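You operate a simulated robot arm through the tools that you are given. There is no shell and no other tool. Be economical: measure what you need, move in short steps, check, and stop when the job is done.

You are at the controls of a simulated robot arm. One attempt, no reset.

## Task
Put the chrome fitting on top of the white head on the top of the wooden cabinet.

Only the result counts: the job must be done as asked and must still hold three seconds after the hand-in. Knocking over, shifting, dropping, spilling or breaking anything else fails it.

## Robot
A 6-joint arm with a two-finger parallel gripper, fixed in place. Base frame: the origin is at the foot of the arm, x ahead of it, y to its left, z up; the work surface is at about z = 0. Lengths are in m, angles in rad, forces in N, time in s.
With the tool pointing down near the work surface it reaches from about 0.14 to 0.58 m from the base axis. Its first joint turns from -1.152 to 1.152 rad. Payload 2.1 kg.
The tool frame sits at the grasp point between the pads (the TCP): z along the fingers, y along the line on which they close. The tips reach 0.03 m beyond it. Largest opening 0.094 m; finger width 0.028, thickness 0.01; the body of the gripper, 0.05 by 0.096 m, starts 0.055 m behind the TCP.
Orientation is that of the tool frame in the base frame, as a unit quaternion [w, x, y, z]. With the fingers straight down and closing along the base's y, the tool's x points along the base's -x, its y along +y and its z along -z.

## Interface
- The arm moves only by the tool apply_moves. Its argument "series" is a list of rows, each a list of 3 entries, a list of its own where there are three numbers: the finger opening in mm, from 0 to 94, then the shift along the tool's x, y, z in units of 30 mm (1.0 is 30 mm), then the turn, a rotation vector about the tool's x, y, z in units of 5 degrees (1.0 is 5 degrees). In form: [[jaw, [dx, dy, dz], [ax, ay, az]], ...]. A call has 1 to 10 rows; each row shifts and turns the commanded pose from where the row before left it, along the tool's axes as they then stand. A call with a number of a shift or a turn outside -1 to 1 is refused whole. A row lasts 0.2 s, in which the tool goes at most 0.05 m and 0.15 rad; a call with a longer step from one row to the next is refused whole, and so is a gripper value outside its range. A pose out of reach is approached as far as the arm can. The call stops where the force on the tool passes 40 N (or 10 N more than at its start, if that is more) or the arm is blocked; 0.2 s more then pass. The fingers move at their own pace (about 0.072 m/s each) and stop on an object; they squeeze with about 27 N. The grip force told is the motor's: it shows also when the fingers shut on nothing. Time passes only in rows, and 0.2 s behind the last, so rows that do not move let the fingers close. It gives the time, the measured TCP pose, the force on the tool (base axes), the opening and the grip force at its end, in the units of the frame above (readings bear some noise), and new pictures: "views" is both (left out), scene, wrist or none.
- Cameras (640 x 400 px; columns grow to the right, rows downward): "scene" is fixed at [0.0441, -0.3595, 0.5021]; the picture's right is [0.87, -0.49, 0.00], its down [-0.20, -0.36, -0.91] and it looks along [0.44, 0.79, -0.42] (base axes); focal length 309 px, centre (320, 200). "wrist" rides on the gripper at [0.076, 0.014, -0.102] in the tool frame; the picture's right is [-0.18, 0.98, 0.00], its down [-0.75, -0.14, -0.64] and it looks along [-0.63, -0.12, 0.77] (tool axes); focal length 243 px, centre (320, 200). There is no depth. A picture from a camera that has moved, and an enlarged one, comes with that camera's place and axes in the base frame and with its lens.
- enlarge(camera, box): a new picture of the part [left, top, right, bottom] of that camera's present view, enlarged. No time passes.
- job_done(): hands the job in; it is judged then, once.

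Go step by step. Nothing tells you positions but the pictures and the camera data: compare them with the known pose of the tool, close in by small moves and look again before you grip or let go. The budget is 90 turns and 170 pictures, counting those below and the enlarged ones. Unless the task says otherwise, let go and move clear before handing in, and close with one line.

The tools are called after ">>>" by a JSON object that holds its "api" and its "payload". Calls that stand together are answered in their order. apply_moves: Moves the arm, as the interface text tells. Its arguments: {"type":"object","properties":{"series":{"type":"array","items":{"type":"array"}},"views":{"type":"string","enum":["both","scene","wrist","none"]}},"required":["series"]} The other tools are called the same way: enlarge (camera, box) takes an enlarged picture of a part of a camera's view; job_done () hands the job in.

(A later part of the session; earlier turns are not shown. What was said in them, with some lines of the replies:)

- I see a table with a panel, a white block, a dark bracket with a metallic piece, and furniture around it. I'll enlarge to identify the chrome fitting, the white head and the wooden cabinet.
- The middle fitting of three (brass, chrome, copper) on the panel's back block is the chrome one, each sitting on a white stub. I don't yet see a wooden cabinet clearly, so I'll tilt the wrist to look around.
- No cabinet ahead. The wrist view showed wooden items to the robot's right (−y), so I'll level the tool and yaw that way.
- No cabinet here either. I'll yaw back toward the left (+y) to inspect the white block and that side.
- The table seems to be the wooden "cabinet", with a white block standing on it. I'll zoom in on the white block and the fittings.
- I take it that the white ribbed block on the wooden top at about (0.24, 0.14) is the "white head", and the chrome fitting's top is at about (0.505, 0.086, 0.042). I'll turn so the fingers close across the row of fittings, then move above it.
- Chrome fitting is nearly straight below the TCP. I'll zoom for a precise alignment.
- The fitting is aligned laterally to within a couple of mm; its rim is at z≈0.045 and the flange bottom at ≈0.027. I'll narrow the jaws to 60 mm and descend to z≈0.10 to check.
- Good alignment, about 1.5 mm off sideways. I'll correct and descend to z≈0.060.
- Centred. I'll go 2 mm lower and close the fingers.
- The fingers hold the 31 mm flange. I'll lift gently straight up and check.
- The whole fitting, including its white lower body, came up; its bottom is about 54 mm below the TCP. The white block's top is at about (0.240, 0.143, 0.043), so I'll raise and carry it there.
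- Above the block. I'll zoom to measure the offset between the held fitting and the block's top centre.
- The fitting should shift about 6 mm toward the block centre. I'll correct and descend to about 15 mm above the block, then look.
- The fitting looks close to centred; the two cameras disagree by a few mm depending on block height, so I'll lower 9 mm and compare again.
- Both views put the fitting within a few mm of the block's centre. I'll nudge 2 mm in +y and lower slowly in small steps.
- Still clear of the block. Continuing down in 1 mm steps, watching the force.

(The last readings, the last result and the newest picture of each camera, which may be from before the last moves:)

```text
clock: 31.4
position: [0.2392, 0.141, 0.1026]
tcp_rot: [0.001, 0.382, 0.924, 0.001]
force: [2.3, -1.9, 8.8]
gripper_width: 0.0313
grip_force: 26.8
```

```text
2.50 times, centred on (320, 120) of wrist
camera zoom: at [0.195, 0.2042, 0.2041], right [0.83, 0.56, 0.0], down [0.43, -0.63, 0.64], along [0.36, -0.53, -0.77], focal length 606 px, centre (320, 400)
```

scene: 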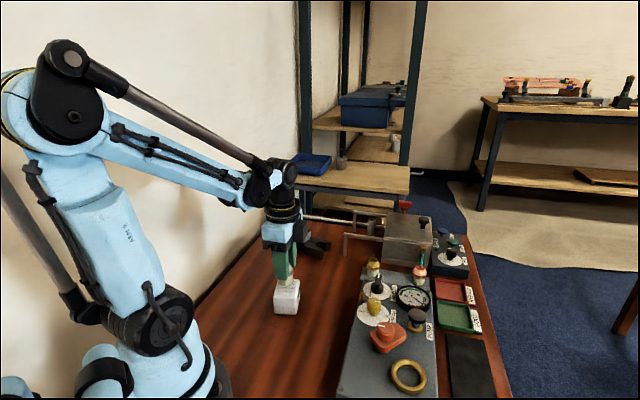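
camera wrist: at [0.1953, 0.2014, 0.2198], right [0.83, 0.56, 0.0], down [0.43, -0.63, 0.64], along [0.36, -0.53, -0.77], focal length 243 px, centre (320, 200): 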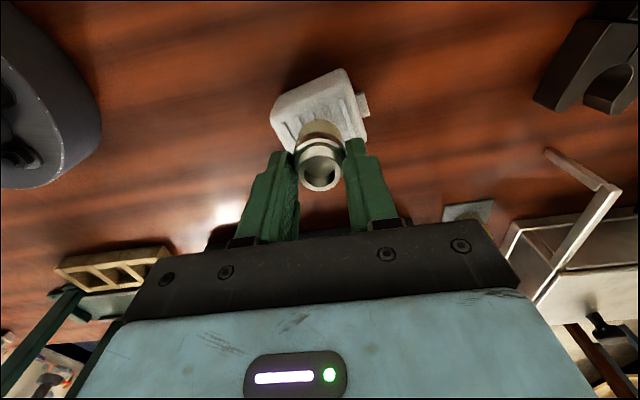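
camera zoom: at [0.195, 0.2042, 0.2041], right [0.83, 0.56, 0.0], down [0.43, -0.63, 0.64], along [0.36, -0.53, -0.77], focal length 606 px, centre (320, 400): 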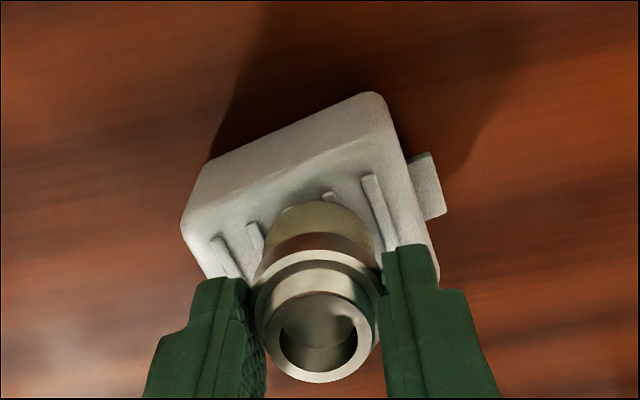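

Contact made with the fitting centred on the block. I'll relieve the pressure slightly and open the fingers gradually.

>>> {"api": "apply_moves", "payload": {"series": [[25, [0, 0, -0.03], [0, 0, 0]], [25, [0, 0, 0], [0, 0, 0]]], "views": "none"}}

>>> {"api": "apply_moves", "payload": {"series": [[32, [0, 0, 0], [0, 0, 0]], [34, [0, 0, 0], [0, 0, 0]], [40, [0, 0, 0], [0, 0, 0]], [50, [0, 0, 0], [0, 0, 0]], [60, [0, 0, 0], [0, 0, 0]], [60, [0, 0, 0], [0, 0, 0]]], "views": "both"}}

>>> {"api": "enlarge", "payload": {"camera": "scene", "box": [260, 250, 320, 320]}}

```text
clock: 32.0
position: [0.2405, 0.1411, 0.1027]
tcp_rot: [0.0, 0.383, 0.924, 0.0]
force: [-0.5, -1.1, -1.1]
gripper_width: 0.0312
grip_force: 27.4
```

```text
clock: 33.4
position: [0.2388, 0.1406, 0.1033]
tcp_rot: [0.0, 0.383, 0.924, 0.0]
force: [0.0, 0.3, 0.1]
gripper_width: 0.0601
grip_force: 0.0
camera wrist: at [0.1953, 0.2042, 0.2048], right [0.83, 0.56, 0.0], down [0.43, -0.63, 0.64], along [0.36, -0.53, -0.77], focal length 243 px, centre (320, 200)
```

scene: 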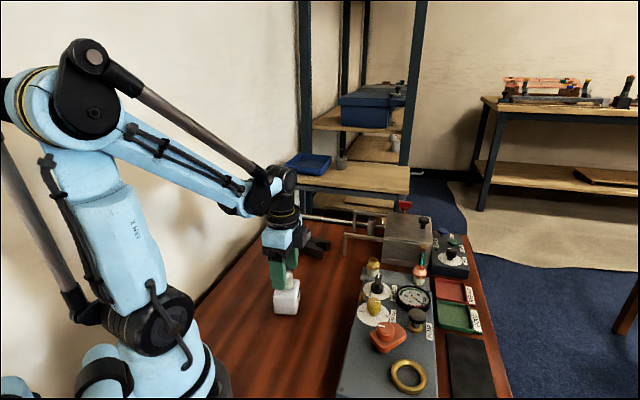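
wrist: 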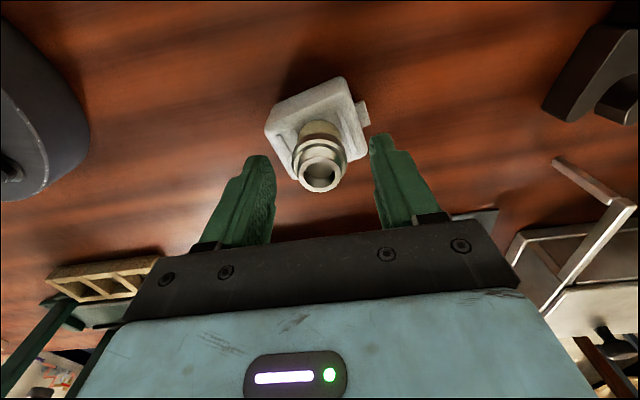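

```text
5.71 times, centred on (290, 285) of scene
camera zoom: at [0.0441, -0.3595, 0.5021], right [0.87, -0.49, 0.0], down [-0.2, -0.36, -0.91], along [0.44, 0.79, -0.42], focal length 1766 px, centre (491, -286)
```

zoom: 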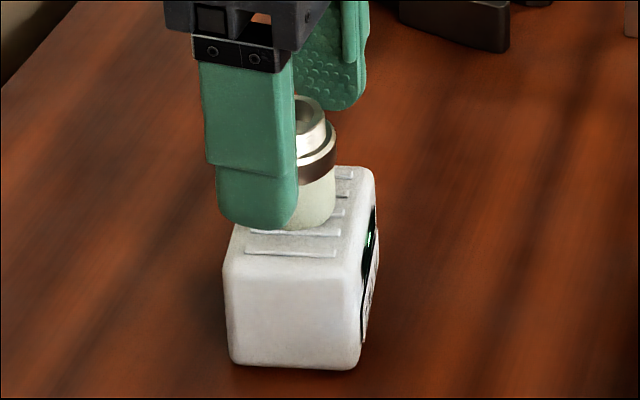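

The fitting stands upright on the block with the fingers clear. I'll raise straight up and check.

>>> {"api": "apply_moves", "payload": {"series": [[70, [0, 0, -0.3], [0, 0, 0]], [70, [0, 0, -0.8], [0, 0, 0]], [70, [0, 0, -1], [0, 0, 0]], [70, [0, 0, -1], [0, 0, 0]], [70, [0, 0, -1], [0, 0, 0]], [70, [0, 0, -0.5], [0, 0, 0]]], "views": "wrist"}}

>>> {"api": "enlarge", "payload": {"camera": "scene", "box": [240, 230, 440, 350]}}

```text
clock: 34.8
position: [0.2403, 0.1408, 0.2406]
tcp_rot: [0.0, 0.382, 0.924, 0.0]
force: [-0.3, 0.8, 0.8]
gripper_width: 0.0703
grip_force: 0.1
camera wrist: at [0.1966, 0.2039, 0.3429], right [0.83, 0.56, 0.0], down [0.43, -0.63, 0.64], along [0.36, -0.53, -0.77], focal length 243 px, centre (320, 200)
```

wrist: 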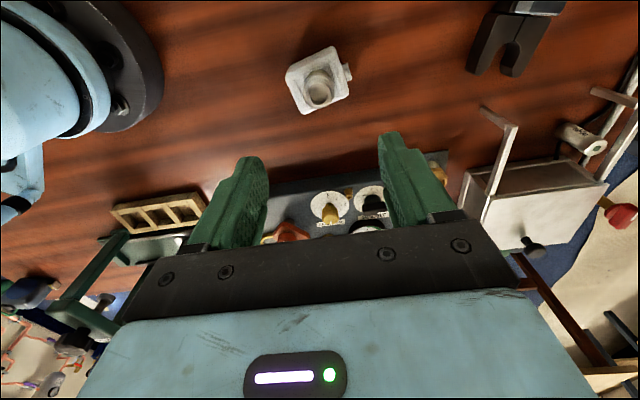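

```text
3.20 times, centred on (340, 290) of scene
camera zoom: at [0.0441, -0.3595, 0.5021], right [0.87, -0.49, 0.0], down [-0.2, -0.36, -0.91], along [0.44, 0.79, -0.42], focal length 989 px, centre (256, -88)
```

zoom: 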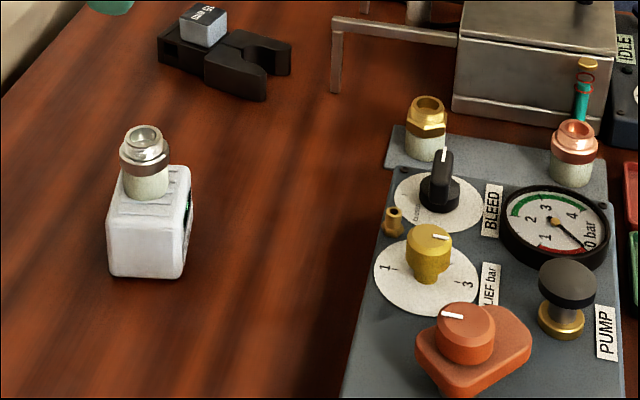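

The fitting stands stably, centred on the white head, and everything else looks undisturbed. The gripper is clear, so I'm handing in.

>>> {"api": "job_done", "payload": {}}

```text
The job is handed in.
```

The chrome fitting is standing upright on the white block and the gripper is clear; I took the block to be the "white head" and the wooden table to be the "cabinet", since I found no separate cabinet within reach.
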